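You operate a simulated robot arm through the tools that you are given. There is no shell and no other tool. Be economical: measure what you need, move in short steps, check, and stop when the job is done.

The job below is to be done with a simulated two-armed robot. You get a single attempt, and the scene is never put back.

JOB
Switch the cassette loader power switch on. Put the red coin roll on the top of the back desk away on the teller side of counter 23. Put the purple bundle on the top of the back desk away on the shelf under the tall desk. Put two of the brown coin rolls from the top of the back desk on the top of the archive cupboard. Put the deposit holder marked "480" from the top of the back desk on the beige folder there and the deposit holder marked "150" on the seal slip. Fetch the toner bottle from the top of the back desk and stand it on the yellow slip pad there. Carry the green cash box with both arms and set it on the customer side of counter 21. Put the transfer holder that says "570" from the left end of the front desk in the right blue file tray and the transfer holder labelled "410" on the ledge of the tall cupboard. Do these in any order. Set down upright: deposit holder, toner bottle, transfer holder.
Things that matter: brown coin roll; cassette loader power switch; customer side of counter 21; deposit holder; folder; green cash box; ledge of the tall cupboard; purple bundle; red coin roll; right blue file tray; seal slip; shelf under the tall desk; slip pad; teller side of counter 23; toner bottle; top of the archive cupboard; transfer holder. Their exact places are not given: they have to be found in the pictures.

The check looks at the end state, three seconds after you hand in, the way a careful person would. Anything else that was tipped, shoved, dropped, spilled or broken makes it a failure. Lids that push on must go on centred and level and be pressed home; caps that screw on are set level and turned clockwise until they are tight.

ROBOT AND FRAMES
Two 6-joint arms with two-finger parallel grippers on one trunk, on a base that drives. Base frame: it is fixed to the floor where the robot stands at the start and does not move with it; the origin is under the middle of the robot, x ahead of it, y to its left, z up. Lengths are in m, angles in degrees, forces in N, time in s.
The left shoulder is at the start at [0.06, 0.187, 1.022], the right one opposite. With the tool pointing down near the work surface each hand reaches from about 0.26 to 0.62 m from the robot's upright axis, wherever it stands, measured 20 degrees to its own side. Places, roughly: brown coin roll [1, -0.25, 0.75]; cassette loader power switch [0.5, 0.2, 0.8]; customer side of counter 21 [6.5, -4, 0.8]; deposit holder [0.75, -0.5, 0.75]; folder [0.75, -0.75, 0.75]; green cash box [2.75, -2, 0.75]; ledge of the tall cupboard [1.9, -5.9, 0.8]; purple bundle [0.75, -0.25, 0.75]; red coin roll [0.5, 0, 0.75]; right blue file tray (25x30 cm) [-1.5, -1.2, 0.78]; seal slip [0.5, -0.5, 0.75]; shelf under the tall desk [9.7, -4.8, 0.3]; slip pad [0.75, -2, 0.75]; teller side of counter 23 [5.9, -1, 0.8]; toner bottle [1, -2.25, 0.75]; top of the archive cupboard [-1.6, -2.8, 0.8]; transfer holder [2.75, -2.25, 0.75]. Payload 1.57 kg a hand.
Tool frame (each hand has its own): the origin (TCP) lies between the finger pads and is the grasp point; the fingertips stand 0.03 m ahead of it; z points along the fingers, y is the line along which they close. The gripper opens to 0.11 m. The fingers are 0.024 m wide and 0.012 m thick; the gripper's body (0.048 by 0.112 m) begins 0.078 m behind the TCP.
Orientation is told as [roll, pitch, yaw] about the base's x, y, z axes, in that order, counted from this pose: with the fingers straight down and closing along the base's y, the tool's x points along the base's -x, its y along +y and its z along -z.

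CONTROLS
- The arms move only by the tool jog_arm. It takes "left_rows", "right_rows" or both (then of equal length, played together; a hand with none holds still); each is a list of rows, each a list of 7 numbers: the shift along the tool's x, y, z in m, then the turn, a rotation vector about the tool's x, y, z in degrees, then the gripper command, from -1 (shut) to 1 (fully open), values between in proportion. In form: [[dx, dy, dz, wx, wy, wz, jaw], ...]. A call has 1 to 8 rows; each row is the pose to reach, as a shift and turn from the pose commanded when the call began, along the tool's axes at that moment. A row lasts 0.2 s, in which the tool goes at most 0.05 m and 8.6 degrees; a call with a longer step from one row to the next is refused whole, and so is a gripper value outside its range. Where a pose cannot be reached the arm comes as near as it can. A force on the tool above 40 N (or 10 N above the force at the start of the call, whichever is more), or a blocked arm, ends the call early, and 0.2 s more pass. Each finger travels about 0.153 m/s and halts on what it meets, pressing with about 43 N; the grip force reading is that of the motor and also rises with nothing between the fingers. The clock runs only during rows and for 0.2 s after the last one: add rows that repeat a pose to give the fingers time. The reply holds the time, the measured pose of the TCP, the force on the tool along the base axes, the opening and the grip force, in the units named above and with some noise, with the torque about the TCP (base axes, N m) and any sound that the robot's microphone picked up.
- Cameras (640 x 400 px; columns grow to the right, rows downward): "scene" is now at [0.0178, -0.0166, 1.5651]; the picture's right is [-0.20, -0.98, 0.00], its down [-0.72, 0.15, -0.68] and it looks along [0.67, -0.14, -0.73] (base axes); focal length 264 px, centre (320, 200). "left" rides on the left gripper at [0.07, -0.016, -0.141] in its tool frame; the picture's right is [0.23, 0.97, 0.00], its down [-0.85, 0.20, -0.48] and it looks along [-0.47, 0.11, 0.88] (tool axes); focal length 222 px, centre (320, 200). "right" rides on the right gripper at [0.07, 0.016, -0.141] in its tool frame; the picture's right is [-0.23, 0.97, 0.00], its down [-0.85, -0.20, -0.48] and it looks along [-0.47, -0.11, 0.88] (tool axes); focal length 222 px, centre (320, 200).
- get_image(camera): a new picture of that camera. No time passes.
- move_column(by): slides the trunk up (or, below 0, down) by that many m; the arms and the scene camera ride with it, the base frame stays. It gives what a move gives, with no picture.
- drive_base(legs): drives the robot by 1 to 6 legs, each [ahead, left, turn to the left] in m, m and degrees, along the robot's own axes; the way and the turn of a leg run together, so that a leg with both is an arc; at most 1.5 m and 180 degrees a leg. The arms and the cameras ride along, it lands a little off, and it stops where it bumps. It gives what a move gives.
- head_to(pan, tilt): turns the head with the scene camera to pan (to the left, within 86 degrees either way) and tilt (down, from -29 to 69), counted from straight ahead of the robot. It gives what a move gives.
- probe_pixels(camera, pixels): for up to 12 pixels [column, row] of the newest picture of that camera ("zoom" is the newest enlarged one), the place [x, y, z] in the base frame of the surface seen there, good to about 0.002 m. No time passes.
- inspect(camera, box): a new picture of the part [left, top, right, bottom] of that camera's present view, enlarged. No time passes.
- close_job(): hands the job in; it is judged then, once.

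Work in short steps. Measure before you move; look again where a grasp or a placing could have gone wrong, and mend it. You have 350 turns and 272 pictures in all, those below and enlarged ones among them. Open the grippers and draw the arms clear of the work before you hand the job in, unless the task says otherwise; then end with one line.

The tools are called after "Emit:" as a command line: name --argument value ..., lists and objects as JSON in quotes. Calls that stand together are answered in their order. jog_arm: Moves the arms, as the interface text tells. Its arguments: {"type":"object","properties":{"left_rows":{"type":"array","items":{"type":"array","items":{"type":"number"}}},"right_rows":{"type":"array","items":{"type":"array","items":{"type":"number"}}}},"required":[]} The other tools are called the same way: move_column (by) slides the trunk up or down; drive_base (legs) drives the base; head_to (pan, tilt) turns the head that bears the scene camera; get_image (camera) takes a picture; probe_pixels (camera, pixels) gives the place of the surface under pixels of a picture; inspect (camera, box) takes an enlarged picture of a part of a camera's view; close_job () hands the job in.

At the start:

```text
clock: 0.0
left_tool_pos: [0.4044, 0.0427, 1.0626]
left_tool_rot: [-0.1, 0.0, 0.0]
left_force: [0.3, -0.8, -0.2]
left_ft_torque: [0.0, -0.01, 0.0]
left_opening: 0.11
left_grasp_force: 0.1
right_tool_pos: [0.3177, -0.2535, 1.1181]
right_tool_rot: [0.0, 0.1, 0.0]
right_force: [1.0, 0.2, 0.0]
right_ft_torque: [-0.03, 0.02, -0.01]
right_opening: 0.11
right_grasp_force: 0.0
trunk travel left (down, up): [-0.65, 0.34]
robot x, y, heading: [0.003, -0.0021, 0.0]
head pan, tilt: [-11.5, 47.3]
```

scene: 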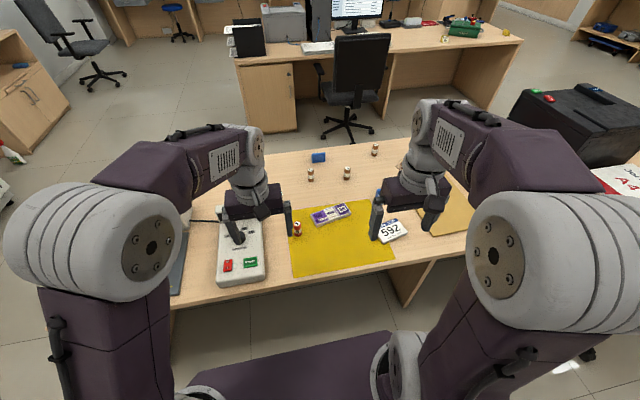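
right: 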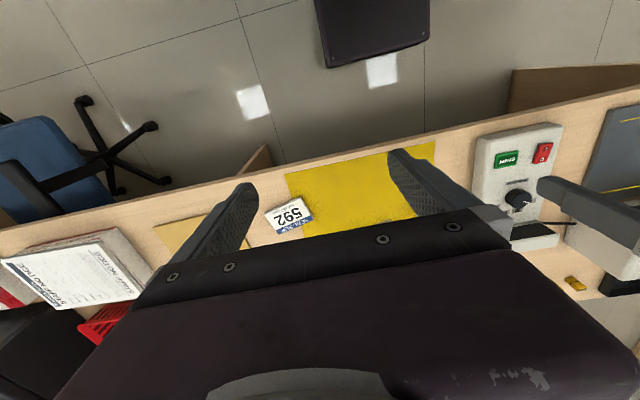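
left: 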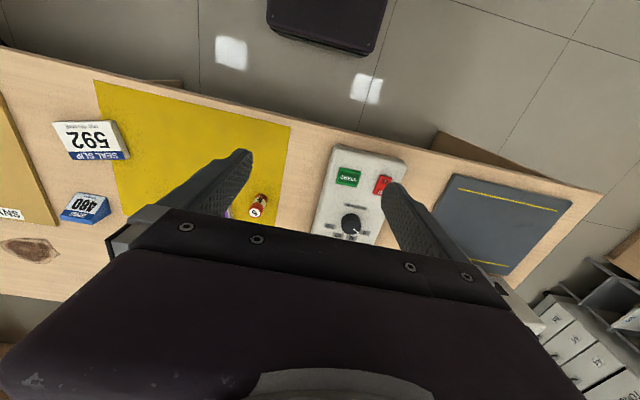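

The first picture shows the desk with the switch box at about (240,250) and the items to its right. I look closer at the desk.

Emit:
inspect --camera "scene" --box '[160, 130, 480, 330]'

Emit:
inspect --camera "left" --box '[0, 60, 440, 280]'

```text
2.00 times, centred on (320, 230) of scene
```

zoom: 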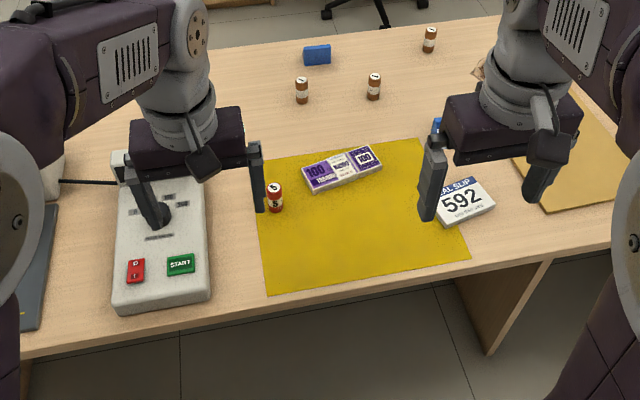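

```text
1.45 times, centred on (220, 170) of left
```

zoom: 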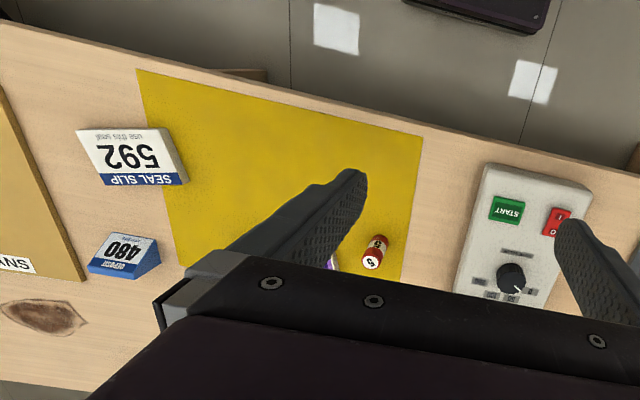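

The rocker is red near (385,185) in the left picture, with an I and an O. I enlarge it and take measurements.

Emit:
inspect --camera "left" --box '[310, 140, 430, 215]'

Emit:
probe_pixels --camera "scene" --pixels '[[227, 266], [250, 263], [297, 229], [331, 214], [319, 158], [311, 174], [347, 173], [376, 150], [392, 231], [450, 210], [379, 193], [340, 250]]'

Emit:
probe_pixels --camera "left" --pixels '[[383, 185], [347, 178], [260, 204], [90, 140], [87, 200], [84, 215], [70, 205], [105, 205], [20, 180], [353, 225]]'

```text
5.33 times, centred on (370, 178) of left
```

zoom: 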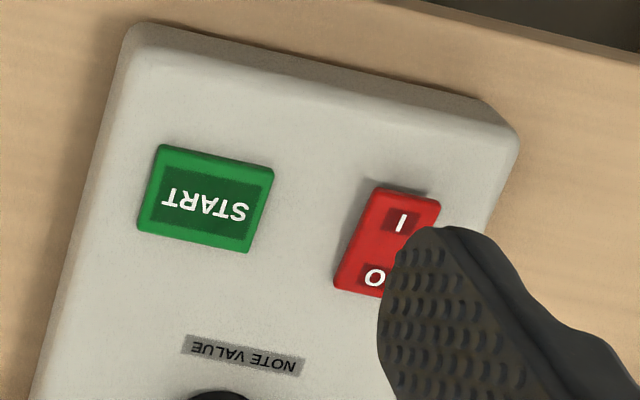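

```text
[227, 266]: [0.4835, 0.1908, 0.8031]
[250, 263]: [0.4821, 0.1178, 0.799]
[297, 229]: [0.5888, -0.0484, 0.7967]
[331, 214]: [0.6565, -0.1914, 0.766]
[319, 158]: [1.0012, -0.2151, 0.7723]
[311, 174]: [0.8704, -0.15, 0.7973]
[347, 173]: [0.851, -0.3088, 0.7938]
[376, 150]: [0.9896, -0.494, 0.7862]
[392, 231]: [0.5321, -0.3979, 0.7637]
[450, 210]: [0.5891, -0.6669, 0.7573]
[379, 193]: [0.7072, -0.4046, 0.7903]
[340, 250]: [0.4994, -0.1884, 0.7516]
```

```text
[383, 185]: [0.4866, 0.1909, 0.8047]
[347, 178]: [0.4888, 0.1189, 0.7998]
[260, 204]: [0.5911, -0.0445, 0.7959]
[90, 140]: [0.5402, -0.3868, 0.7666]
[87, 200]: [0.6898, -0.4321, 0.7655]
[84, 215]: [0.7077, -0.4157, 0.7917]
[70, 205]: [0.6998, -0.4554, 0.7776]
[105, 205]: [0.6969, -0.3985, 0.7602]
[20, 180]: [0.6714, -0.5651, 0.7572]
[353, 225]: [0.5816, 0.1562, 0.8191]
```

The I end is at zoom (400,222) and the O end at (372,278). I probe these.

Emit:
probe_pixels --camera "zoom" --pixels '[[400, 222], [372, 278], [385, 195], [430, 205], [345, 285], [390, 250], [300, 200], [440, 160]]'

Emit:
head_to --pan -40 --tilt 45

Emit:
get_image --camera "scene"

```text
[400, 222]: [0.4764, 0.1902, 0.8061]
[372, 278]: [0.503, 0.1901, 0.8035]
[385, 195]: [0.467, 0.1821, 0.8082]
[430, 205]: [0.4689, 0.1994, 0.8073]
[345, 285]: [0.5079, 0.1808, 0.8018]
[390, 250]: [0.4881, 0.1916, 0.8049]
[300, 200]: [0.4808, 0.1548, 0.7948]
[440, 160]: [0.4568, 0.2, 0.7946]
```

```text
clock: 0.9
left_tool_pos: [0.4042, 0.043, 1.0631]
left_tool_rot: [0.0, -0.2, 0.1]
left_force: [0.0, -0.5, -0.2]
left_ft_torque: [-0.02, 0.02, 0.01]
left_opening: 0.11
left_grasp_force: 0.1
right_tool_pos: [0.317, -0.2518, 1.1186]
right_tool_rot: [0.0, 0.0, 0.0]
right_force: [-0.3, 0.0, -0.4]
right_ft_torque: [0.0, -0.04, 0.01]
right_opening: 0.1102
right_grasp_force: 0.0
trunk travel left (down, up): [-0.65, 0.34]
robot x, y, heading: [0.0009, -0.0029, 0.0]
head pan, tilt: [-40.0, 45.0]
```

```text
265 pictures are left
```

scene: 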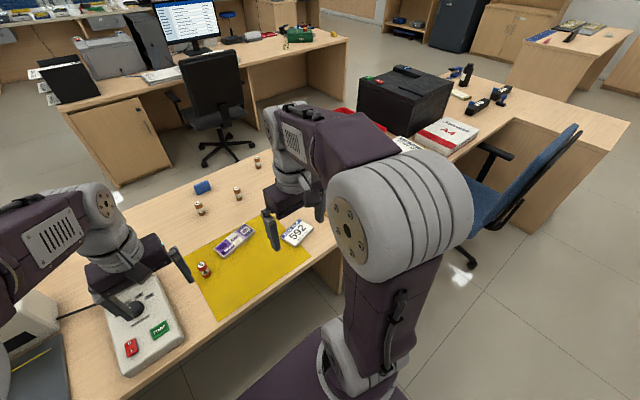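

The I end stands proud at [0.470,0.190,0.807], so the switch is off. I shut the left hand and bring it above that end.

Emit:
jog_arm --left_rows '[[-0.01, 0.03, 0.03, 0, 0, 0, -1], [-0.022, 0.06, 0.06, 0, 0, 0, -1], [-0.035, 0.09, 0.09, 0, 0, 0, -1], [-0.05, 0.12, 0.12, 0, 0, 0, -1], [-0.064, 0.147, 0.15, 0, 0, 0, -1], [-0.064, 0.147, 0.18, 0, 0, 0, -1], [-0.064, 0.147, 0.19, 0, 0, 0, -1]]'

Emit:
get_image --camera "left"

```text
clock: 2.5
left_tool_pos: [0.4685, 0.1888, 0.8733]
left_tool_rot: [-0.1, -0.1, -0.1]
left_force: [0.5, -0.1, 0.3]
left_ft_torque: [0.01, 0.01, 0.02]
left_opening: 0.0002
left_grasp_force: 21.4
right_tool_pos: [0.3167, -0.2529, 1.1191]
right_tool_rot: [-0.1, 0.1, -0.1]
right_force: [0.5, 0.3, 0.2]
right_ft_torque: [0.02, 0.03, 0.0]
right_opening: 0.1101
right_grasp_force: 0.0
trunk travel left (down, up): [-0.65, 0.34]
robot x, y, heading: [-0.0045, -0.0007, 0.2]
head pan, tilt: [-40.0, 45.0]
```

```text
264 pictures are left
```

left: 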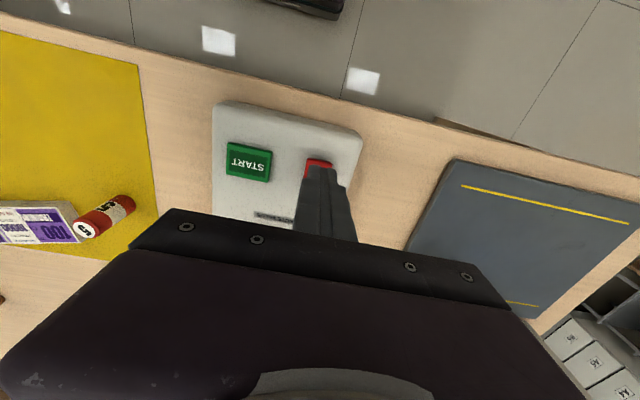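

The shut fingers hang over the I end with the tips at z≈0.843. I press down slowly.

Emit:
jog_arm --left_rows '[[0, 0, 0.02, 0, 0, 0, -1], [0, 0, 0.03, 0, 0, 0, -1], [0, 0, 0.036, 0, 0, 0, -1], [0, 0, 0.04, 0, 0, 0, -1], [0, 0, 0.044, 0, 0, 0, -1], [0, 0, 0.047, 0, 0, 0, -1]]'

```text
clock: 3.9
left_tool_pos: [0.4681, 0.1893, 0.8347]
left_tool_rot: [0.1, -0.9, 0.0]
left_force: [-11.6, 0.5, 27.6]
left_ft_torque: [-0.01, -0.01, 0.02]
left_opening: 0.0
left_grasp_force: 21.0
right_tool_pos: [0.3141, -0.2543, 1.1205]
right_tool_rot: [0.2, -0.4, 0.0]
right_force: [0.2, 0.4, -0.1]
right_ft_torque: [0.02, 0.02, 0.02]
right_opening: 0.1103
right_grasp_force: 0.0
trunk travel left (down, up): [-0.65, 0.34]
robot x, y, heading: [-0.0004, -0.0022, -0.1]
head pan, tilt: [-40.0, 45.0]
stopped in row 6 (left hand): the force on the tool passed its limit at 45 N (the readings are from after the stop); the commanded pose is now the measured one
```

I raise the left hand and check the rocker.

Emit:
jog_arm --left_rows '[[0, 0, -0.04, 0, 0, 0, -1], [0.0, -0.04, -0.06, 0, 0, 0, -1], [0.02, -0.08, -0.08, 0, 0, 0, -1]]'

Emit:
inspect --camera "left" --box '[300, 90, 560, 250]'

Emit:
inspect --camera "scene" --box '[80, 260, 240, 380]'

```text
clock: 4.7
left_tool_pos: [0.4495, 0.1094, 0.9107]
left_tool_rot: [0.0, -0.6, -0.1]
left_force: [0.2, 0.1, -0.1]
left_ft_torque: [0.06, -0.02, 0.01]
left_opening: 0.0
left_grasp_force: 21.1
right_tool_pos: [0.3169, -0.2542, 1.119]
right_tool_rot: [0.2, 0.0, -0.1]
right_force: [0.6, -0.6, 0.2]
right_ft_torque: [0.02, -0.04, 0.0]
right_opening: 0.1098
right_grasp_force: 0.1
trunk travel left (down, up): [-0.65, 0.34]
robot x, y, heading: [-0.0024, -0.0009, -0.0]
head pan, tilt: [-40.0, 45.0]
```

```text
2.46 times, centred on (430, 170) of left
```

zoom: 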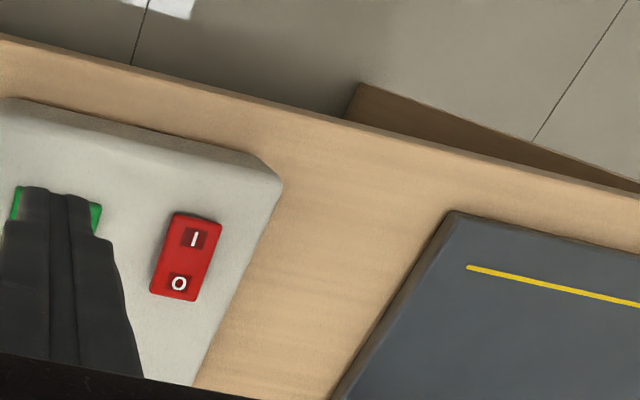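

```text
3.33 times, centred on (160, 320) of scene
```

zoom: 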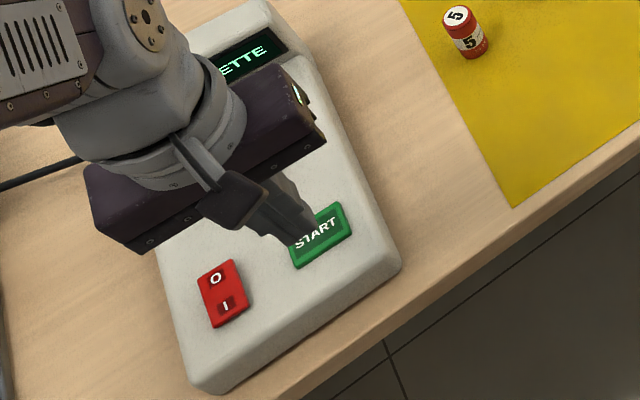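

The display is lit, so the switch is on. Now I look around to find the other places.

Emit:
head_to --pan -80 --tilt 25

Emit:
get_image --camera "scene"

Emit:
head_to --pan -30 --tilt 15

Emit:
get_image --camera "scene"

Emit:
head_to --pan 40 --tilt 25

Emit:
get_image --camera "scene"

```text
clock: 5.7
left_tool_pos: [0.4499, 0.111, 0.9096]
left_tool_rot: [0.1, -0.6, -0.1]
left_force: [-0.9, 0.4, 0.2]
left_ft_torque: [-0.05, -0.03, -0.02]
left_opening: 0.0001
left_grasp_force: 21.2
right_tool_pos: [0.317, -0.2529, 1.1187]
right_tool_rot: [-0.1, 0.0, 0.0]
right_force: [0.4, -0.3, 0.7]
right_ft_torque: [0.01, -0.02, -0.05]
right_opening: 0.1101
right_grasp_force: 0.0
trunk travel left (down, up): [-0.65, 0.34]
robot x, y, heading: [0.0022, -0.0015, 0.2]
head pan, tilt: [-80.0, 25.0]
```

```text
261 pictures are left
```

scene: 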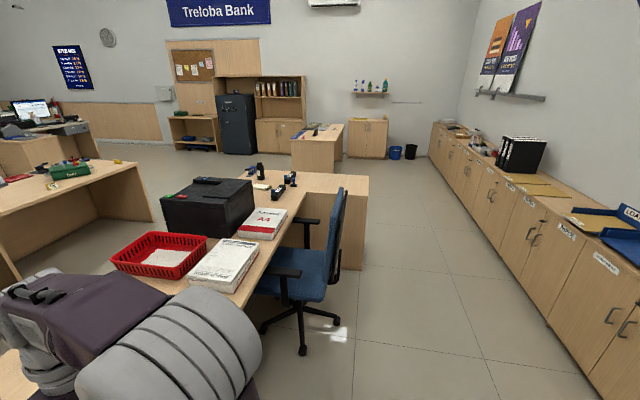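

```text
clock: 6.9
left_tool_pos: [0.4486, 0.1104, 0.9107]
left_tool_rot: [0.1, -0.6, 0.1]
left_force: [0.1, 0.6, -1.0]
left_ft_torque: [0.02, 0.02, 0.02]
left_opening: 0.0
left_grasp_force: 21.8
right_tool_pos: [0.3176, -0.2513, 1.1195]
right_tool_rot: [0.0, 0.0, 0.0]
right_force: [-0.4, 1.3, 0.3]
right_ft_torque: [0.0, 0.01, 0.0]
right_opening: 0.1103
right_grasp_force: 0.0
trunk travel left (down, up): [-0.65, 0.34]
robot x, y, heading: [-0.0012, -0.0012, -0.1]
head pan, tilt: [-30.0, 15.0]
```

```text
260 pictures are left
```

scene: 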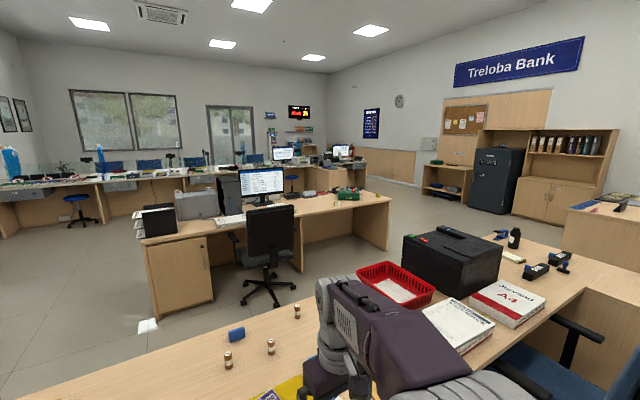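

```text
clock: 8.3
left_tool_pos: [0.4499, 0.1112, 0.9102]
left_tool_rot: [0.1, -0.5, 0.1]
left_force: [0.0, -0.5, 0.6]
left_ft_torque: [-0.01, 0.01, 0.01]
left_opening: 0.0
left_grasp_force: 21.3
right_tool_pos: [0.3161, -0.2529, 1.1173]
right_tool_rot: [0.0, -0.1, 0.0]
right_force: [1.0, -0.5, 0.1]
right_ft_torque: [0.0, -0.02, 0.01]
right_opening: 0.1101
right_grasp_force: 0.1
trunk travel left (down, up): [-0.65, 0.34]
robot x, y, heading: [-0.003, 0.0008, -0.1]
head pan, tilt: [40.0, 25.0]
```

```text
259 pictures are left
```

scene: 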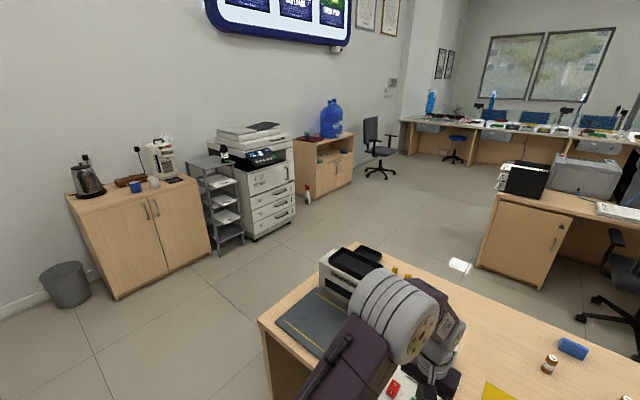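

I look straight down to see how the base sits against the desk edge.

Emit:
head_to --pan 0 --tilt 69

Emit:
get_image --camera "scene"

Emit:
probe_pixels --camera "scene" --pixels '[[320, 360], [320, 310], [320, 290], [320, 270], [250, 300], [400, 300], [320, 250], [220, 330], [420, 330]]'

```text
clock: 9.4
left_tool_pos: [0.449, 0.1113, 0.9096]
left_tool_rot: [0.1, -0.6, 0.0]
left_force: [-0.5, -1.0, 0.3]
left_ft_torque: [0.01, 0.01, -0.03]
left_opening: 0.0
left_grasp_force: 21.2
right_tool_pos: [0.3169, -0.2534, 1.1188]
right_tool_rot: [-0.1, 0.0, -0.1]
right_force: [-0.1, 0.0, -0.4]
right_ft_torque: [-0.05, 0.02, 0.02]
right_opening: 0.1102
right_grasp_force: 0.1
trunk travel left (down, up): [-0.65, 0.34]
robot x, y, heading: [0.0047, 0.0024, 0.0]
head pan, tilt: [0.0, 68.8]
```

```text
258 pictures are left
```

scene: 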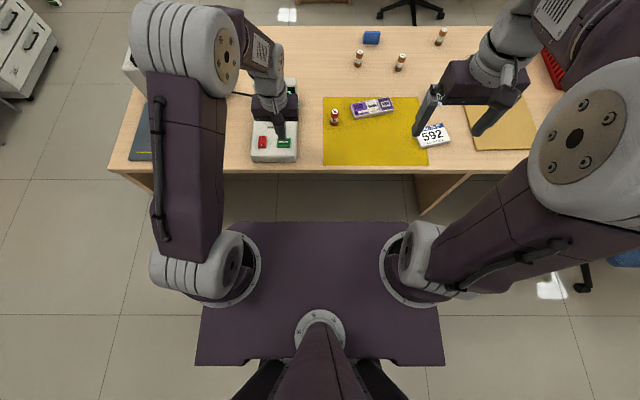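

```text
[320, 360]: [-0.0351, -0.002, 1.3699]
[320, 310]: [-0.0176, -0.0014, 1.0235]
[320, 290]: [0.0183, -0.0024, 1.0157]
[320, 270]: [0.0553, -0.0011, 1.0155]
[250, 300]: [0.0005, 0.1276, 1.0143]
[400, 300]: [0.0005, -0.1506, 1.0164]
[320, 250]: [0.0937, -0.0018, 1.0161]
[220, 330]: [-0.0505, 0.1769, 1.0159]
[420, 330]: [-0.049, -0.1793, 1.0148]
```

I take the right camera picture, which shows a dark base part at its top edge, to measure the footprint.

Emit:
get_image --camera "right"

Emit:
probe_pixels --camera "right" --pixels '[[325, 60], [430, 40], [375, 50], [318, 10], [428, 5], [375, 62], [375, 70]]'

Emit:
probe_pixels --camera "scene" --pixels '[[320, 171], [320, 28], [110, 168], [525, 150], [400, 60], [360, 58], [441, 35], [320, 178], [460, 195], [420, 205]]'

```text
257 pictures are left
```

right: 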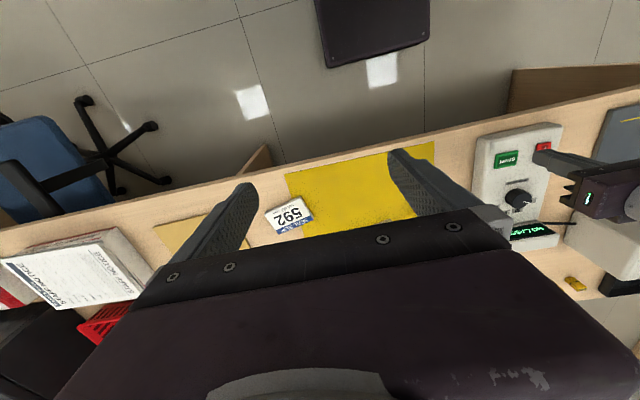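

```text
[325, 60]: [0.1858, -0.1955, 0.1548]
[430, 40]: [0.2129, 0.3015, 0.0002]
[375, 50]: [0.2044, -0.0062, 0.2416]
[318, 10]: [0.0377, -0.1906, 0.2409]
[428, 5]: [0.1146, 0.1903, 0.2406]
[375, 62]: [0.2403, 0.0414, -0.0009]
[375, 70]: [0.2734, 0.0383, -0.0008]
```

```text
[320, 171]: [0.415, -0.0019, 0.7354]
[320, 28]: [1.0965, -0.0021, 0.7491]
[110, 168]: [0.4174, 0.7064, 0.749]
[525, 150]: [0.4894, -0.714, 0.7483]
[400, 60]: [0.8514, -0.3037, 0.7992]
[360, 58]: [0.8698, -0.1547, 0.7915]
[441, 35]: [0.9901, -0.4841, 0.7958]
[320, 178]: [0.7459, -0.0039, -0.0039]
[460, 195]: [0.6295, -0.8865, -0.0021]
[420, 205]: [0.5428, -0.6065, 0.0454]
```

The base is low (0.24 m) and ends at x≈0.22, and the knee space is clear out to y≈-0.6. I raise the left hand, then slide right 0.25 and forward 0.2.

Emit:
jog_arm --left_rows '[[0, 0, -0.05, 0, 0, 0, -0.5], [0, 0, -0.1, 0, 0, 0, 0], [0, 0, -0.15, 0, 0, 0, 0.5], [0.03, 0, -0.18, 0, 0, 0, 1]]'

Emit:
drive_base --legs '[[0, -0.25, 0], [0.2, 0, 0]]'

Emit:
head_to --pan -10 --tilt 60

Emit:
get_image --camera "scene"

Emit:
get_image --camera "right"

Emit:
get_image --camera "left"

```text
clock: 10.4
left_tool_pos: [0.4165, 0.1097, 1.0918]
left_tool_rot: [0.0, -0.7, 0.0]
left_force: [0.2, -0.1, -0.5]
left_ft_torque: [-0.01, -0.03, -0.01]
left_opening: 0.1098
left_grasp_force: 0.0
right_tool_pos: [0.3154, -0.2529, 1.1195]
right_tool_rot: [0.0, 0.0, 0.0]
right_force: [-0.8, 0.1, -0.5]
right_ft_torque: [-0.01, -0.02, 0.0]
right_opening: 0.1101
right_grasp_force: 0.0
trunk travel left (down, up): [-0.65, 0.34]
robot x, y, heading: [0.0008, -0.0016, -0.0]
head pan, tilt: [0.0, 68.8]
```

```text
clock: 13.4
left_tool_pos: [0.6167, -0.1408, 1.0908]
left_tool_rot: [0.1, -0.7, 0.1]
left_force: [-0.2, 0.3, -0.1]
left_ft_torque: [0.01, 0.0, -0.02]
left_opening: 0.11
left_grasp_force: 0.0
right_tool_pos: [0.5143, -0.503, 1.1178]
right_tool_rot: [-0.1, 0.0, 0.1]
right_force: [-0.8, -0.7, -0.1]
right_ft_torque: [0.01, 0.0, 0.01]
right_opening: 0.1101
right_grasp_force: 0.0
trunk travel left (down, up): [-0.65, 0.34]
robot x, y, heading: [0.1994, -0.2507, -0.1]
head pan, tilt: [0.0, 68.8]
```

```text
clock: 14.2
left_tool_pos: [0.6163, -0.1404, 1.0903]
left_tool_rot: [0.1, -0.6, 0.1]
left_force: [-1.1, 0.3, -0.3]
left_ft_torque: [0.0, -0.02, 0.0]
left_opening: 0.1098
left_grasp_force: 0.0
right_tool_pos: [0.516, -0.5021, 1.1198]
right_tool_rot: [0.1, 0.0, 0.1]
right_force: [-0.2, 0.3, 0.3]
right_ft_torque: [-0.01, 0.0, -0.02]
right_opening: 0.11
right_grasp_force: 0.1
trunk travel left (down, up): [-0.65, 0.34]
robot x, y, heading: [0.1986, -0.2516, -0.2]
head pan, tilt: [-10.0, 60.0]
```

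```text
256 pictures are left
```

scene: 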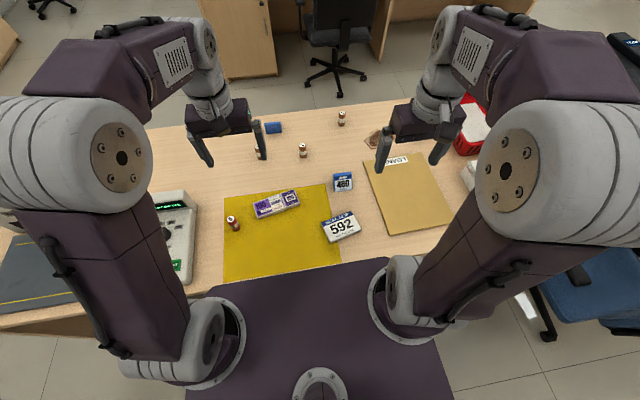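

```text
255 pictures are left
```

right: 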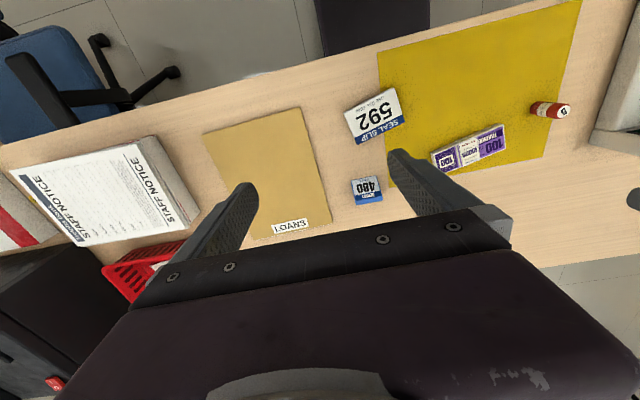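

```text
254 pictures are left
```

left: 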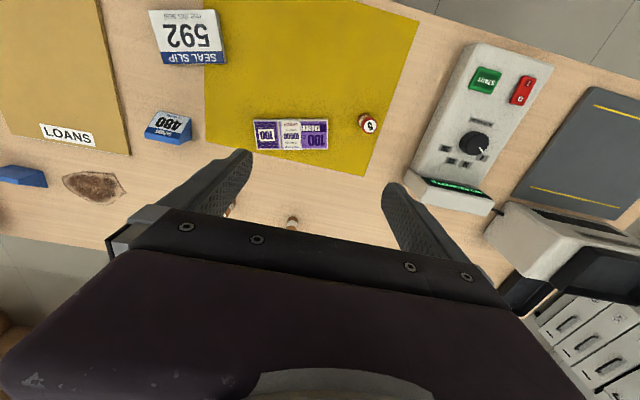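

A blue item sits at left picture (20,177), and another blue block is at scene (272,128). I enlarge both to find the "150" holder.

Emit:
inspect --camera "scene" --box '[220, 100, 460, 250]'

Emit:
inspect --camera "left" --box '[0, 0, 240, 220]'

Emit:
probe_pixels --camera "left" --pixels '[[20, 172], [20, 182], [170, 122], [162, 136], [190, 126], [150, 118], [190, 45], [60, 60], [112, 150], [70, 132], [290, 135], [366, 123]]'

```text
2.67 times, centred on (340, 175) of scene
```

zoom: 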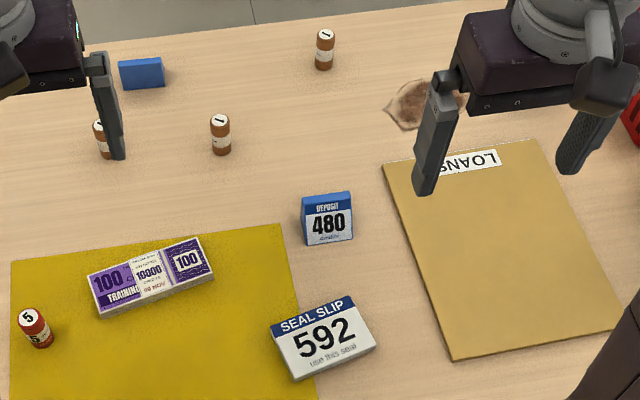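

```text
1.82 times, centred on (120, 110) of left
```

zoom: 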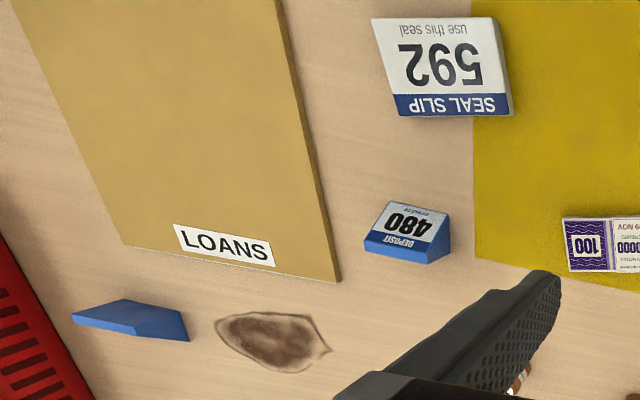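

```text
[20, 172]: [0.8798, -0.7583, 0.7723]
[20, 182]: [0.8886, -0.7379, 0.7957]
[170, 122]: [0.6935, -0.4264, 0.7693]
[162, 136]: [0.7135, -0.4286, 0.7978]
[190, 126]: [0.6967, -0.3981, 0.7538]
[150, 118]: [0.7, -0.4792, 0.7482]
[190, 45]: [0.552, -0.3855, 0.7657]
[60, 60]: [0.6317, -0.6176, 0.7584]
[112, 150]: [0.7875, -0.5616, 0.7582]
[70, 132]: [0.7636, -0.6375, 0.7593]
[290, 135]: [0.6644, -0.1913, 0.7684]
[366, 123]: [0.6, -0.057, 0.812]
```

The 480 holder is a wedge facing the robot. I enlarge it and the folder to measure the corners.

Emit:
inspect --camera "right" --box '[310, 80, 430, 220]'

Emit:
probe_pixels --camera "right" --pixels '[[351, 180], [377, 176], [356, 202], [382, 199], [380, 187], [355, 192], [205, 135], [300, 110], [245, 238], [328, 222], [270, 170], [290, 226]]'

Emit:
inspect --camera "scene" --box '[310, 155, 370, 255]'

```text
2.86 times, centred on (370, 150) of right
```

zoom: 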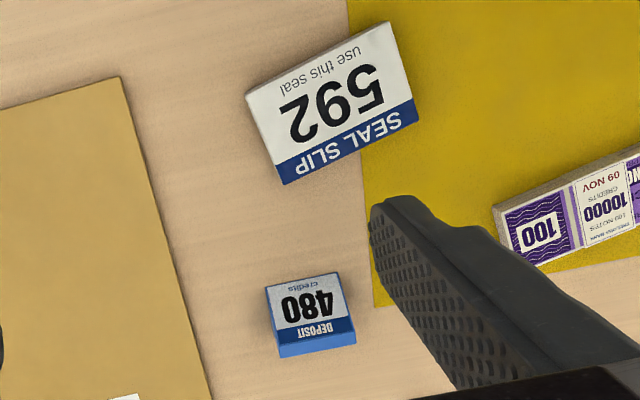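

```text
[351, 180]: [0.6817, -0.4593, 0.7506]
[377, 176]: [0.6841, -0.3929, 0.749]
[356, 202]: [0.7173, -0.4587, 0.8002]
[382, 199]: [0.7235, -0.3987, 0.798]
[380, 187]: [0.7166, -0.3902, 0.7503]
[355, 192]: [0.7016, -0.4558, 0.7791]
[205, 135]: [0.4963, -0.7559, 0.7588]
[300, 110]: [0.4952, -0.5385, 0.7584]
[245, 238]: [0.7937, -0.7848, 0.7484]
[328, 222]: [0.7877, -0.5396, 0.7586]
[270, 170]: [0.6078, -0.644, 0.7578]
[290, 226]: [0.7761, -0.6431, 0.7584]
```

```text
4.00 times, centred on (340, 205) of scene
```

zoom: 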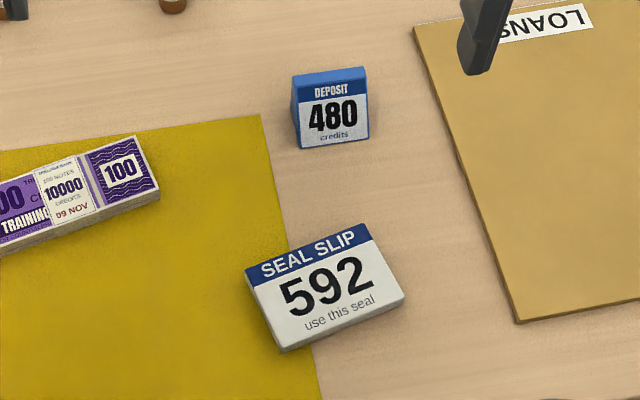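

The 480 holder spans y -0.459..-0.397 and x 0.682..0.735, with its top at z 0.80; the folder spans x 0.495..0.79, y -0.54..-0.78. I bring the right hand above the holder.

Emit:
jog_arm --right_rows '[[-0.029, 0.0106, 0.031, 0, 0, 0, 1], [-0.057, 0.021, 0.063, 0, 0, 0, 1], [-0.086, 0.032, 0.094, 0, 0, 0, 1], [-0.114, 0.042, 0.126, 0, 0, 0, 1], [-0.143, 0.053, 0.157, 0, 0, 0, 1], [-0.171, 0.064, 0.189, 0, 0, 0, 1], [-0.2, 0.0745, 0.22, 0, 0, 0, 1]]'

Emit:
get_image --camera "right"

```text
clock: 15.8
left_tool_pos: [0.6178, -0.1416, 1.0901]
left_tool_rot: [0.1, -0.5, 0.0]
left_force: [0.7, 0.4, 0.1]
left_ft_torque: [0.02, 0.02, 0.0]
left_opening: 0.1102
left_grasp_force: 0.1
right_tool_pos: [0.7177, -0.4283, 0.8968]
right_tool_rot: [0.0, 0.0, 0.0]
right_force: [0.5, 0.5, -0.5]
right_ft_torque: [0.01, 0.04, -0.02]
right_opening: 0.11
right_grasp_force: 0.3
trunk travel left (down, up): [-0.65, 0.34]
robot x, y, heading: [0.1976, -0.2515, 0.1]
head pan, tilt: [-10.0, 60.0]
```

```text
249 pictures are left
```

right: 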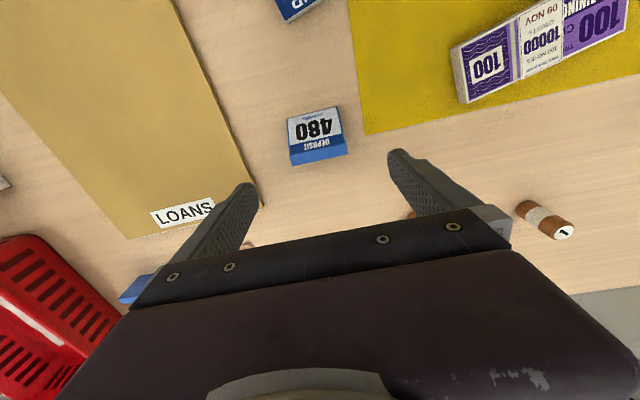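

The holder lies between the fingers' lines. I go down to z≈0.784 and close.

Emit:
jog_arm --right_rows '[[0, 0, 0.04, 0, 0, 0, 1], [0, 0, 0.08, 0, 0, 0, 1], [0, 0, 0.112, 0, 0, 0, 1], [0, 0, 0.112, 0, 0, 0, 0.4], [0, 0, 0.112, 0, 0, 0, 0], [0, 0, 0.112, 0, 0, 0, -0.3], [0, 0, 0.112, 0, 0, 0, -0.3]]'

Emit:
get_image --camera "right"

```text
clock: 17.4
left_tool_pos: [0.6168, -0.141, 1.0892]
left_tool_rot: [0.2, -0.6, 0.1]
left_force: [0.6, 0.2, -0.6]
left_ft_torque: [0.0, 0.02, -0.01]
left_opening: 0.1101
left_grasp_force: 0.0
right_tool_pos: [0.7168, -0.4278, 0.7872]
right_tool_rot: [0.0, -0.1, 0.0]
right_force: [-0.9, 0.0, -0.4]
right_ft_torque: [-0.02, -0.03, -0.01]
right_opening: 0.0631
right_grasp_force: 43.5
trunk travel left (down, up): [-0.65, 0.34]
robot x, y, heading: [0.1998, -0.2529, -0.0]
head pan, tilt: [-10.0, 60.0]
```

```text
248 pictures are left
```

right: 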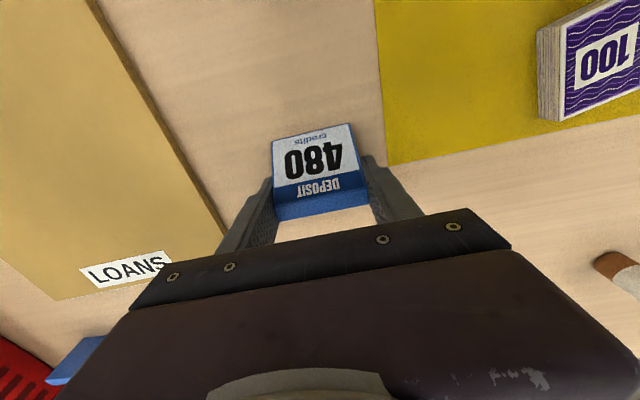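

Held at 0.063 m. I lift and carry it over the folder centre (~[0.64,-0.64]).

Emit:
jog_arm --right_rows '[[0, 0, -0.04, 0, 0, 0, -0.3], [0.01, -0.035, -0.06, 0, 0, 0, -0.3], [0.025, -0.08, -0.06, 0, 0, 0, -0.3], [0.04, -0.125, -0.06, 0, 0, 0, -0.3], [0.06, -0.17, -0.06, 0, 0, 0, -0.3], [0.077, -0.212, -0.05, 0, 0, 0, -0.3], [0.077, -0.212, -0.03, 0, 0, 0, -0.3], [0.077, -0.212, -0.015, 0, 0, 0, -0.3]]'

Emit:
get_image --camera "right"

```text
clock: 19.2
left_tool_pos: [0.6183, -0.1402, 1.0906]
left_tool_rot: [0.1, -0.6, 0.1]
left_force: [-0.3, 0.9, 0.0]
left_ft_torque: [0.05, 0.0, 0.0]
left_opening: 0.11
left_grasp_force: 0.0
right_tool_pos: [0.6406, -0.6411, 0.8006]
right_tool_rot: [-0.1, 0.0, 0.1]
right_force: [-0.4, -0.1, -1.0]
right_ft_torque: [0.05, -0.03, 0.0]
right_opening: 0.0634
right_grasp_force: 42.7
trunk travel left (down, up): [-0.65, 0.34]
robot x, y, heading: [0.1933, -0.2506, 0.1]
head pan, tilt: [-10.0, 60.0]
```

```text
247 pictures are left
```

right: 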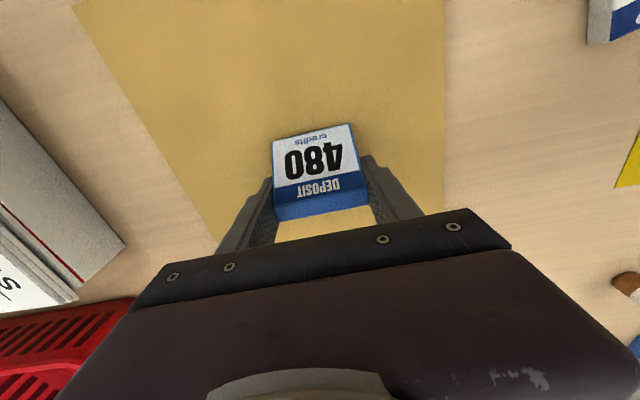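

It is over the folder, about 4 mm high. I lower it to touch, open, and rise.

Emit:
jog_arm --right_rows '[[0, 0, 0.003, 0, 0, 0, -0.3], [0, 0, 0.006, 0, 0, 0, -0.3], [0, 0, 0.006, 0, 0, 0, 0.6], [0, 0, 0.006, 0, 0, 0, 1], [0, 0, -0.03, 0, 0, 0, 1], [0, 0, -0.07, 0, 0, 0, 1], [0, 0, -0.11, 0, 0, 0, 1], [0, 0, -0.15, 0, 0, 0, 1]]'

Emit:
get_image --camera "right"

```text
clock: 21.0
left_tool_pos: [0.6161, -0.1403, 1.09]
left_tool_rot: [0.0, -0.7, 0.1]
left_force: [-0.5, 1.1, -0.9]
left_ft_torque: [0.02, -0.03, -0.03]
left_opening: 0.1101
left_grasp_force: 0.0
right_tool_pos: [0.639, -0.6423, 0.9534]
right_tool_rot: [0.0, 0.1, 0.1]
right_force: [-0.3, 0.2, 0.2]
right_ft_torque: [0.0, -0.01, 0.03]
right_opening: 0.11
right_grasp_force: 0.0
trunk travel left (down, up): [-0.65, 0.34]
robot x, y, heading: [0.198, -0.248, 0.1]
head pan, tilt: [-10.0, 60.0]
```

```text
246 pictures are left
```

right: 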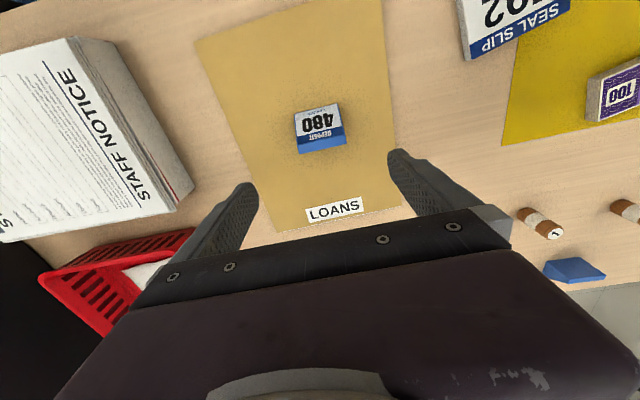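

480 stands on the folder. Now I look at the aisle between the desks to see whether the far side can be used.

Emit:
head_to --pan -15 --tilt 35

Emit:
get_image --camera "scene"

Emit:
head_to --pan -60 --tilt 35

Emit:
get_image --camera "scene"

```text
clock: 21.9
left_tool_pos: [0.6172, -0.141, 1.0893]
left_tool_rot: [0.1, -0.6, 0.1]
left_force: [-1.0, -0.9, 0.0]
left_ft_torque: [-0.01, -0.01, -0.04]
left_opening: 0.1101
left_grasp_force: 0.1
right_tool_pos: [0.6406, -0.6423, 0.9537]
right_tool_rot: [0.0, 0.1, 0.0]
right_force: [0.0, -0.5, 0.2]
right_ft_torque: [0.0, -0.02, 0.0]
right_opening: 0.11
right_grasp_force: 0.0
trunk travel left (down, up): [-0.65, 0.34]
robot x, y, heading: [0.198, -0.2501, -0.0]
head pan, tilt: [-15.0, 35.0]
```

```text
245 pictures are left
```

scene: 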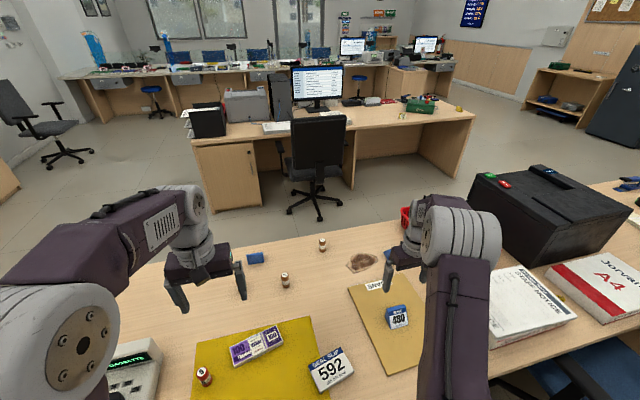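

```text
clock: 23.0
left_tool_pos: [0.6179, -0.1405, 1.0902]
left_tool_rot: [0.1, -0.5, 0.1]
left_force: [-0.5, 0.1, -0.5]
left_ft_torque: [-0.02, -0.02, -0.01]
left_opening: 0.1099
left_grasp_force: 0.1
right_tool_pos: [0.64, -0.6414, 0.9524]
right_tool_rot: [-0.1, 0.0, 0.1]
right_force: [0.6, -0.2, -0.2]
right_ft_torque: [0.05, -0.03, -0.01]
right_opening: 0.1101
right_grasp_force: 0.0
trunk travel left (down, up): [-0.65, 0.34]
robot x, y, heading: [0.2007, -0.2475, -0.0]
head pan, tilt: [-60.0, 35.0]
```

```text
244 pictures are left
```

scene: 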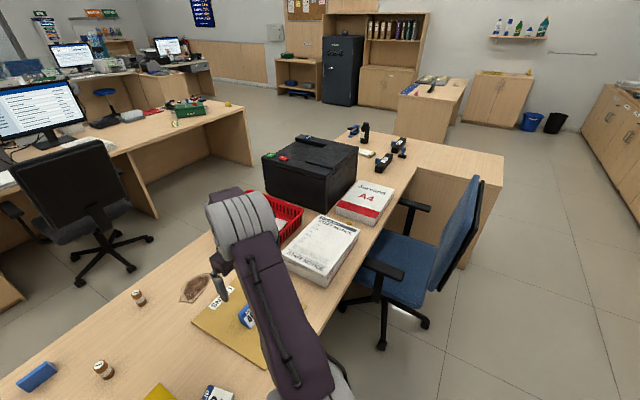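

I probe floor and desk geometry and enlarge the right end of the back desk.

Emit:
probe_pixels --camera "scene" --pixels '[[240, 165], [157, 212], [120, 272], [70, 280], [140, 238], [400, 180], [465, 268], [500, 160], [380, 345], [425, 325], [500, 300], [300, 230]]'

Emit:
inspect --camera "scene" --box '[330, 110, 490, 210]'

Emit:
probe_pixels --camera "zoom" --pixels '[[140, 90], [150, 170], [95, 80], [220, 190], [280, 140], [290, 175], [340, 200], [60, 200], [600, 300], [490, 370], [540, 170]]'

```text
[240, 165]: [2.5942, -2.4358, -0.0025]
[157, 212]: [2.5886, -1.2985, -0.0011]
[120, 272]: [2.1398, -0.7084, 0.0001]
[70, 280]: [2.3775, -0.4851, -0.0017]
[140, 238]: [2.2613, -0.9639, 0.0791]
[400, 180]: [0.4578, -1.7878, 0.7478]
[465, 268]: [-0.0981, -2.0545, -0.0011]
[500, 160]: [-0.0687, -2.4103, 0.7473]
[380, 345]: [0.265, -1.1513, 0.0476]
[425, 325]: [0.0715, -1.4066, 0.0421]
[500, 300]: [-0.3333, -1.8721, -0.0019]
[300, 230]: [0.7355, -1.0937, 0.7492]
```

```text
4.00 times, centred on (410, 160) of scene
```

zoom: 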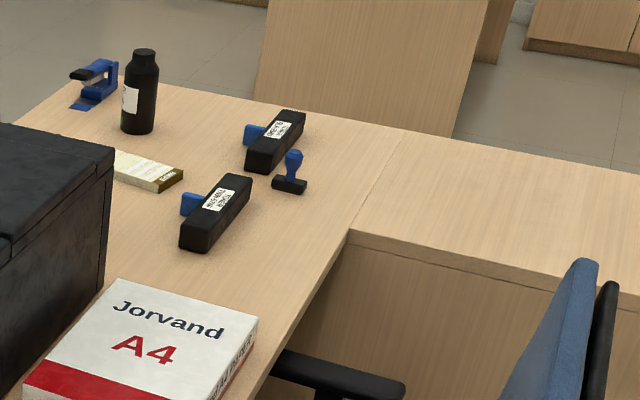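

```text
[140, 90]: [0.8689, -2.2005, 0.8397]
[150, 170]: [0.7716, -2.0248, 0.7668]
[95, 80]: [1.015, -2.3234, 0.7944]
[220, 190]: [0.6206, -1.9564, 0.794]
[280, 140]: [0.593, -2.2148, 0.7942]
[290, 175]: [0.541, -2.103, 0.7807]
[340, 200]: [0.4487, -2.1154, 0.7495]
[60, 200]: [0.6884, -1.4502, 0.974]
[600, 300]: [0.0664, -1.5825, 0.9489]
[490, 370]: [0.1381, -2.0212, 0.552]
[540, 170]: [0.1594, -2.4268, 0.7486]
```

The aisle beyond the desk is free. First I take the red roll (left hand) and the purple bundle (right hand) from this side, so I measure both with the left camera.

Emit:
inspect --camera "left" --box '[240, 90, 400, 190]'

Emit:
probe_pixels --camera "zoom" --pixels '[[45, 130], [60, 240], [340, 120], [350, 230], [195, 190], [505, 132], [520, 115], [485, 130], [540, 130], [525, 165], [525, 100], [20, 240]]'

```text
4.00 times, centred on (320, 140) of left
```

zoom: 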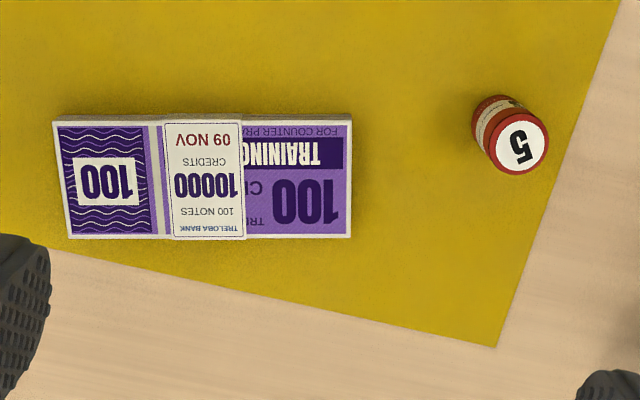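

```text
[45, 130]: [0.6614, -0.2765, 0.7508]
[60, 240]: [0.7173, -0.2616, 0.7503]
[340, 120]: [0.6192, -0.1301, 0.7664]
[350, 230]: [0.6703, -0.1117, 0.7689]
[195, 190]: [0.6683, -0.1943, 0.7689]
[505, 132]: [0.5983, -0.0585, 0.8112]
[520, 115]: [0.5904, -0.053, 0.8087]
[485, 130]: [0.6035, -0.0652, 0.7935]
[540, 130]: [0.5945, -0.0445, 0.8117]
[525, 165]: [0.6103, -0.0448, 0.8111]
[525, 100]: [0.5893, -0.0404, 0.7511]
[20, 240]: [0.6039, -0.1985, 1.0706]
```

Red roll top centre ≈[0.602,-0.050,0.811], upright; bundle centre ≈[0.667,-0.192], long axis toward (+0.29,-0.96), 0.054 wide. I bring the left hand down on the red roll.

Emit:
jog_arm --left_rows '[[0.005, 0.03, 0.04, 0, 0, 0, 1], [0.01, 0.06, 0.075, 0, 0, 0, 1], [0.015, 0.09, 0.11, 0, 0, 0, 0.6], [0.015, 0.09, 0.155, 0, 0, 0, 0.4], [0.015, 0.09, 0.2, 0, 0, 0, 0.4], [0.015, 0.09, 0.22, 0, 0, 0, 0.4]]'

Emit:
get_image --camera "left"

```text
refused: row 1 steps farther than a row can; nothing moved
```

```text
241 pictures are left
```

left: 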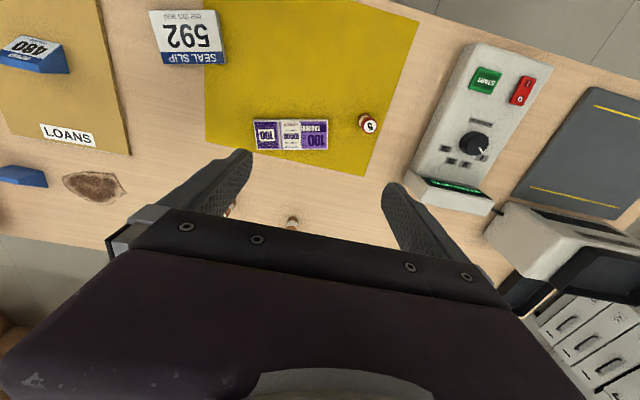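

I split the move into shorter rows.

Emit:
jog_arm --left_rows '[[0.003, 0.02, 0.035, 0, 0, 0, 1], [0.006, 0.04, 0.07, 0, 0, 0, 1], [0.009, 0.06, 0.105, 0, 0, 0, 0.7], [0.012, 0.08, 0.14, 0, 0, 0, 0.4], [0.015, 0.09, 0.18, 0, 0, 0, 0.3], [0.015, 0.09, 0.215, 0, 0, 0, 0.3]]'

Emit:
get_image --camera "left"

```text
clock: 24.4
left_tool_pos: [0.6055, -0.0489, 0.874]
left_tool_rot: [0.0, -0.6, 0.0]
left_force: [-0.8, 0.4, 0.0]
left_ft_torque: [0.02, 0.03, -0.02]
left_opening: 0.0717
left_grasp_force: 0.0
right_tool_pos: [0.6409, -0.6412, 0.9526]
right_tool_rot: [0.0, -0.1, 0.2]
right_force: [0.2, -0.1, -0.3]
right_ft_torque: [0.01, 0.01, 0.0]
right_opening: 0.1102
right_grasp_force: 0.0
trunk travel left (down, up): [-0.65, 0.34]
robot x, y, heading: [0.1974, -0.252, 0.1]
head pan, tilt: [-60.0, 35.0]
```

```text
240 pictures are left
```

left: 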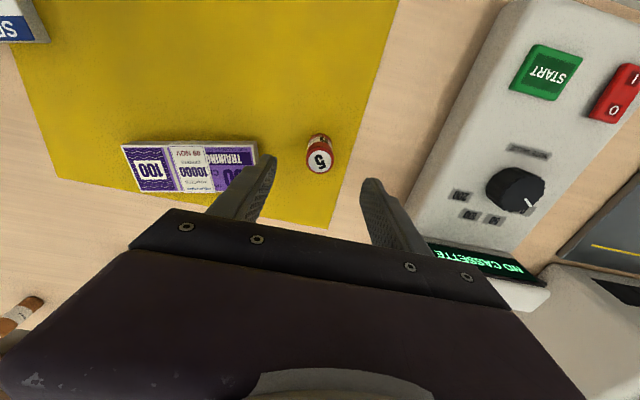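

The roll is between the fingers and the bundle end is about 2 cm clear. I go down to z≈0.785 and close.

Emit:
jog_arm --left_rows '[[0.003, 0, 0.04, 0, 0, 0, 0.3], [0.003, 0, 0.075, 0, 0, 0, 0.3], [0.003, 0, 0.089, 0, 0, 0, 0.3], [0.003, 0, 0.089, 0, 0, 0, -0.4], [0.003, 0, 0.089, 0, 0, 0, -1], [0.003, 0, 0.089, 0, 0, 0, -1]]'

Emit:
get_image --camera "left"

```text
clock: 25.8
left_tool_pos: [0.6024, -0.0511, 0.7869]
left_tool_rot: [0.1, -0.6, 0.2]
left_force: [0.4, 0.2, -0.3]
left_ft_torque: [-0.01, -0.01, 0.0]
left_opening: 0.0261
left_grasp_force: 37.7
right_tool_pos: [0.6394, -0.6419, 0.9533]
right_tool_rot: [0.0, 0.0, 0.1]
right_force: [-0.9, 0.1, -0.3]
right_ft_torque: [0.02, -0.01, 0.0]
right_opening: 0.1101
right_grasp_force: 0.1
trunk travel left (down, up): [-0.65, 0.34]
robot x, y, heading: [0.1994, -0.2501, 0.2]
head pan, tilt: [-60.0, 35.0]
```

```text
239 pictures are left
```

left: 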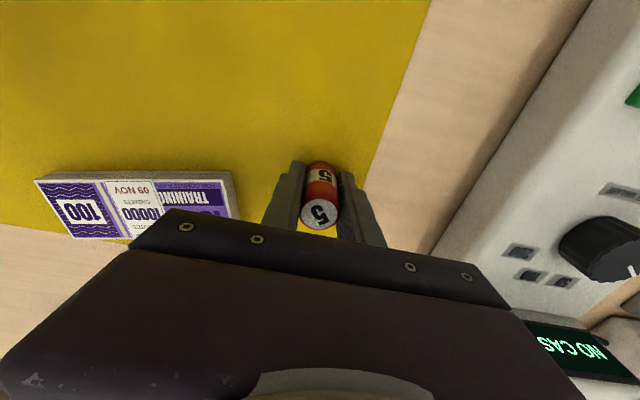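

Red roll held. I lift the left hand away and begin moving and turning the right hand toward the bundle.

Emit:
jog_arm --left_rows '[[0, 0, -0.045, 0, 0, 0, -1], [0, 0, -0.09, 0, 0, 0, -1], [0.01, 0.02, -0.13, 0, 0, 0, -1], [0.02, 0.04, -0.17, 0, 0, 0, -1], [0.04, 0.07, -0.2, 0, 0, 0, -1], [0.06, 0.1, -0.23, 0, 0, 0, -1], [0.08, 0.13, -0.25, 0, 0, 0, -1], [0.1, 0.16, -0.26, 0, 0, 0, -1]]' --right_rows '[[0, 0.045, 0, 0, 0, 8, 1], [0, 0.09, 0, 0, 0, 16, 1], [0, 0.135, 0, 0, 0, 24, 1], [0, 0.18, 0, 0, 0, 32, 1], [0, 0.225, 0, 0, 0, 40, 1], [0, 0.27, 0, 0, 0, 48, 1], [0, 0.315, 0, 0, 0, 56, 1], [0, 0.36, 0, 0, 0, 64, 1]]'

```text
clock: 27.6
left_tool_pos: [0.4982, 0.1129, 1.0448]
left_tool_rot: [-0.1, -0.6, 0.1]
left_force: [0.7, -0.4, -2.0]
left_ft_torque: [-0.03, 0.0, 0.0]
left_opening: 0.0261
left_grasp_force: 37.4
right_tool_pos: [0.6384, -0.2778, 0.9536]
right_tool_rot: [0.1, -0.1, -64.0]
right_force: [-0.4, 0.1, 0.0]
right_ft_torque: [-0.04, 0.0, 0.01]
right_opening: 0.1099
right_grasp_force: 0.2
trunk travel left (down, up): [-0.65, 0.34]
robot x, y, heading: [0.1975, -0.251, -0.2]
head pan, tilt: [-60.0, 35.0]
```

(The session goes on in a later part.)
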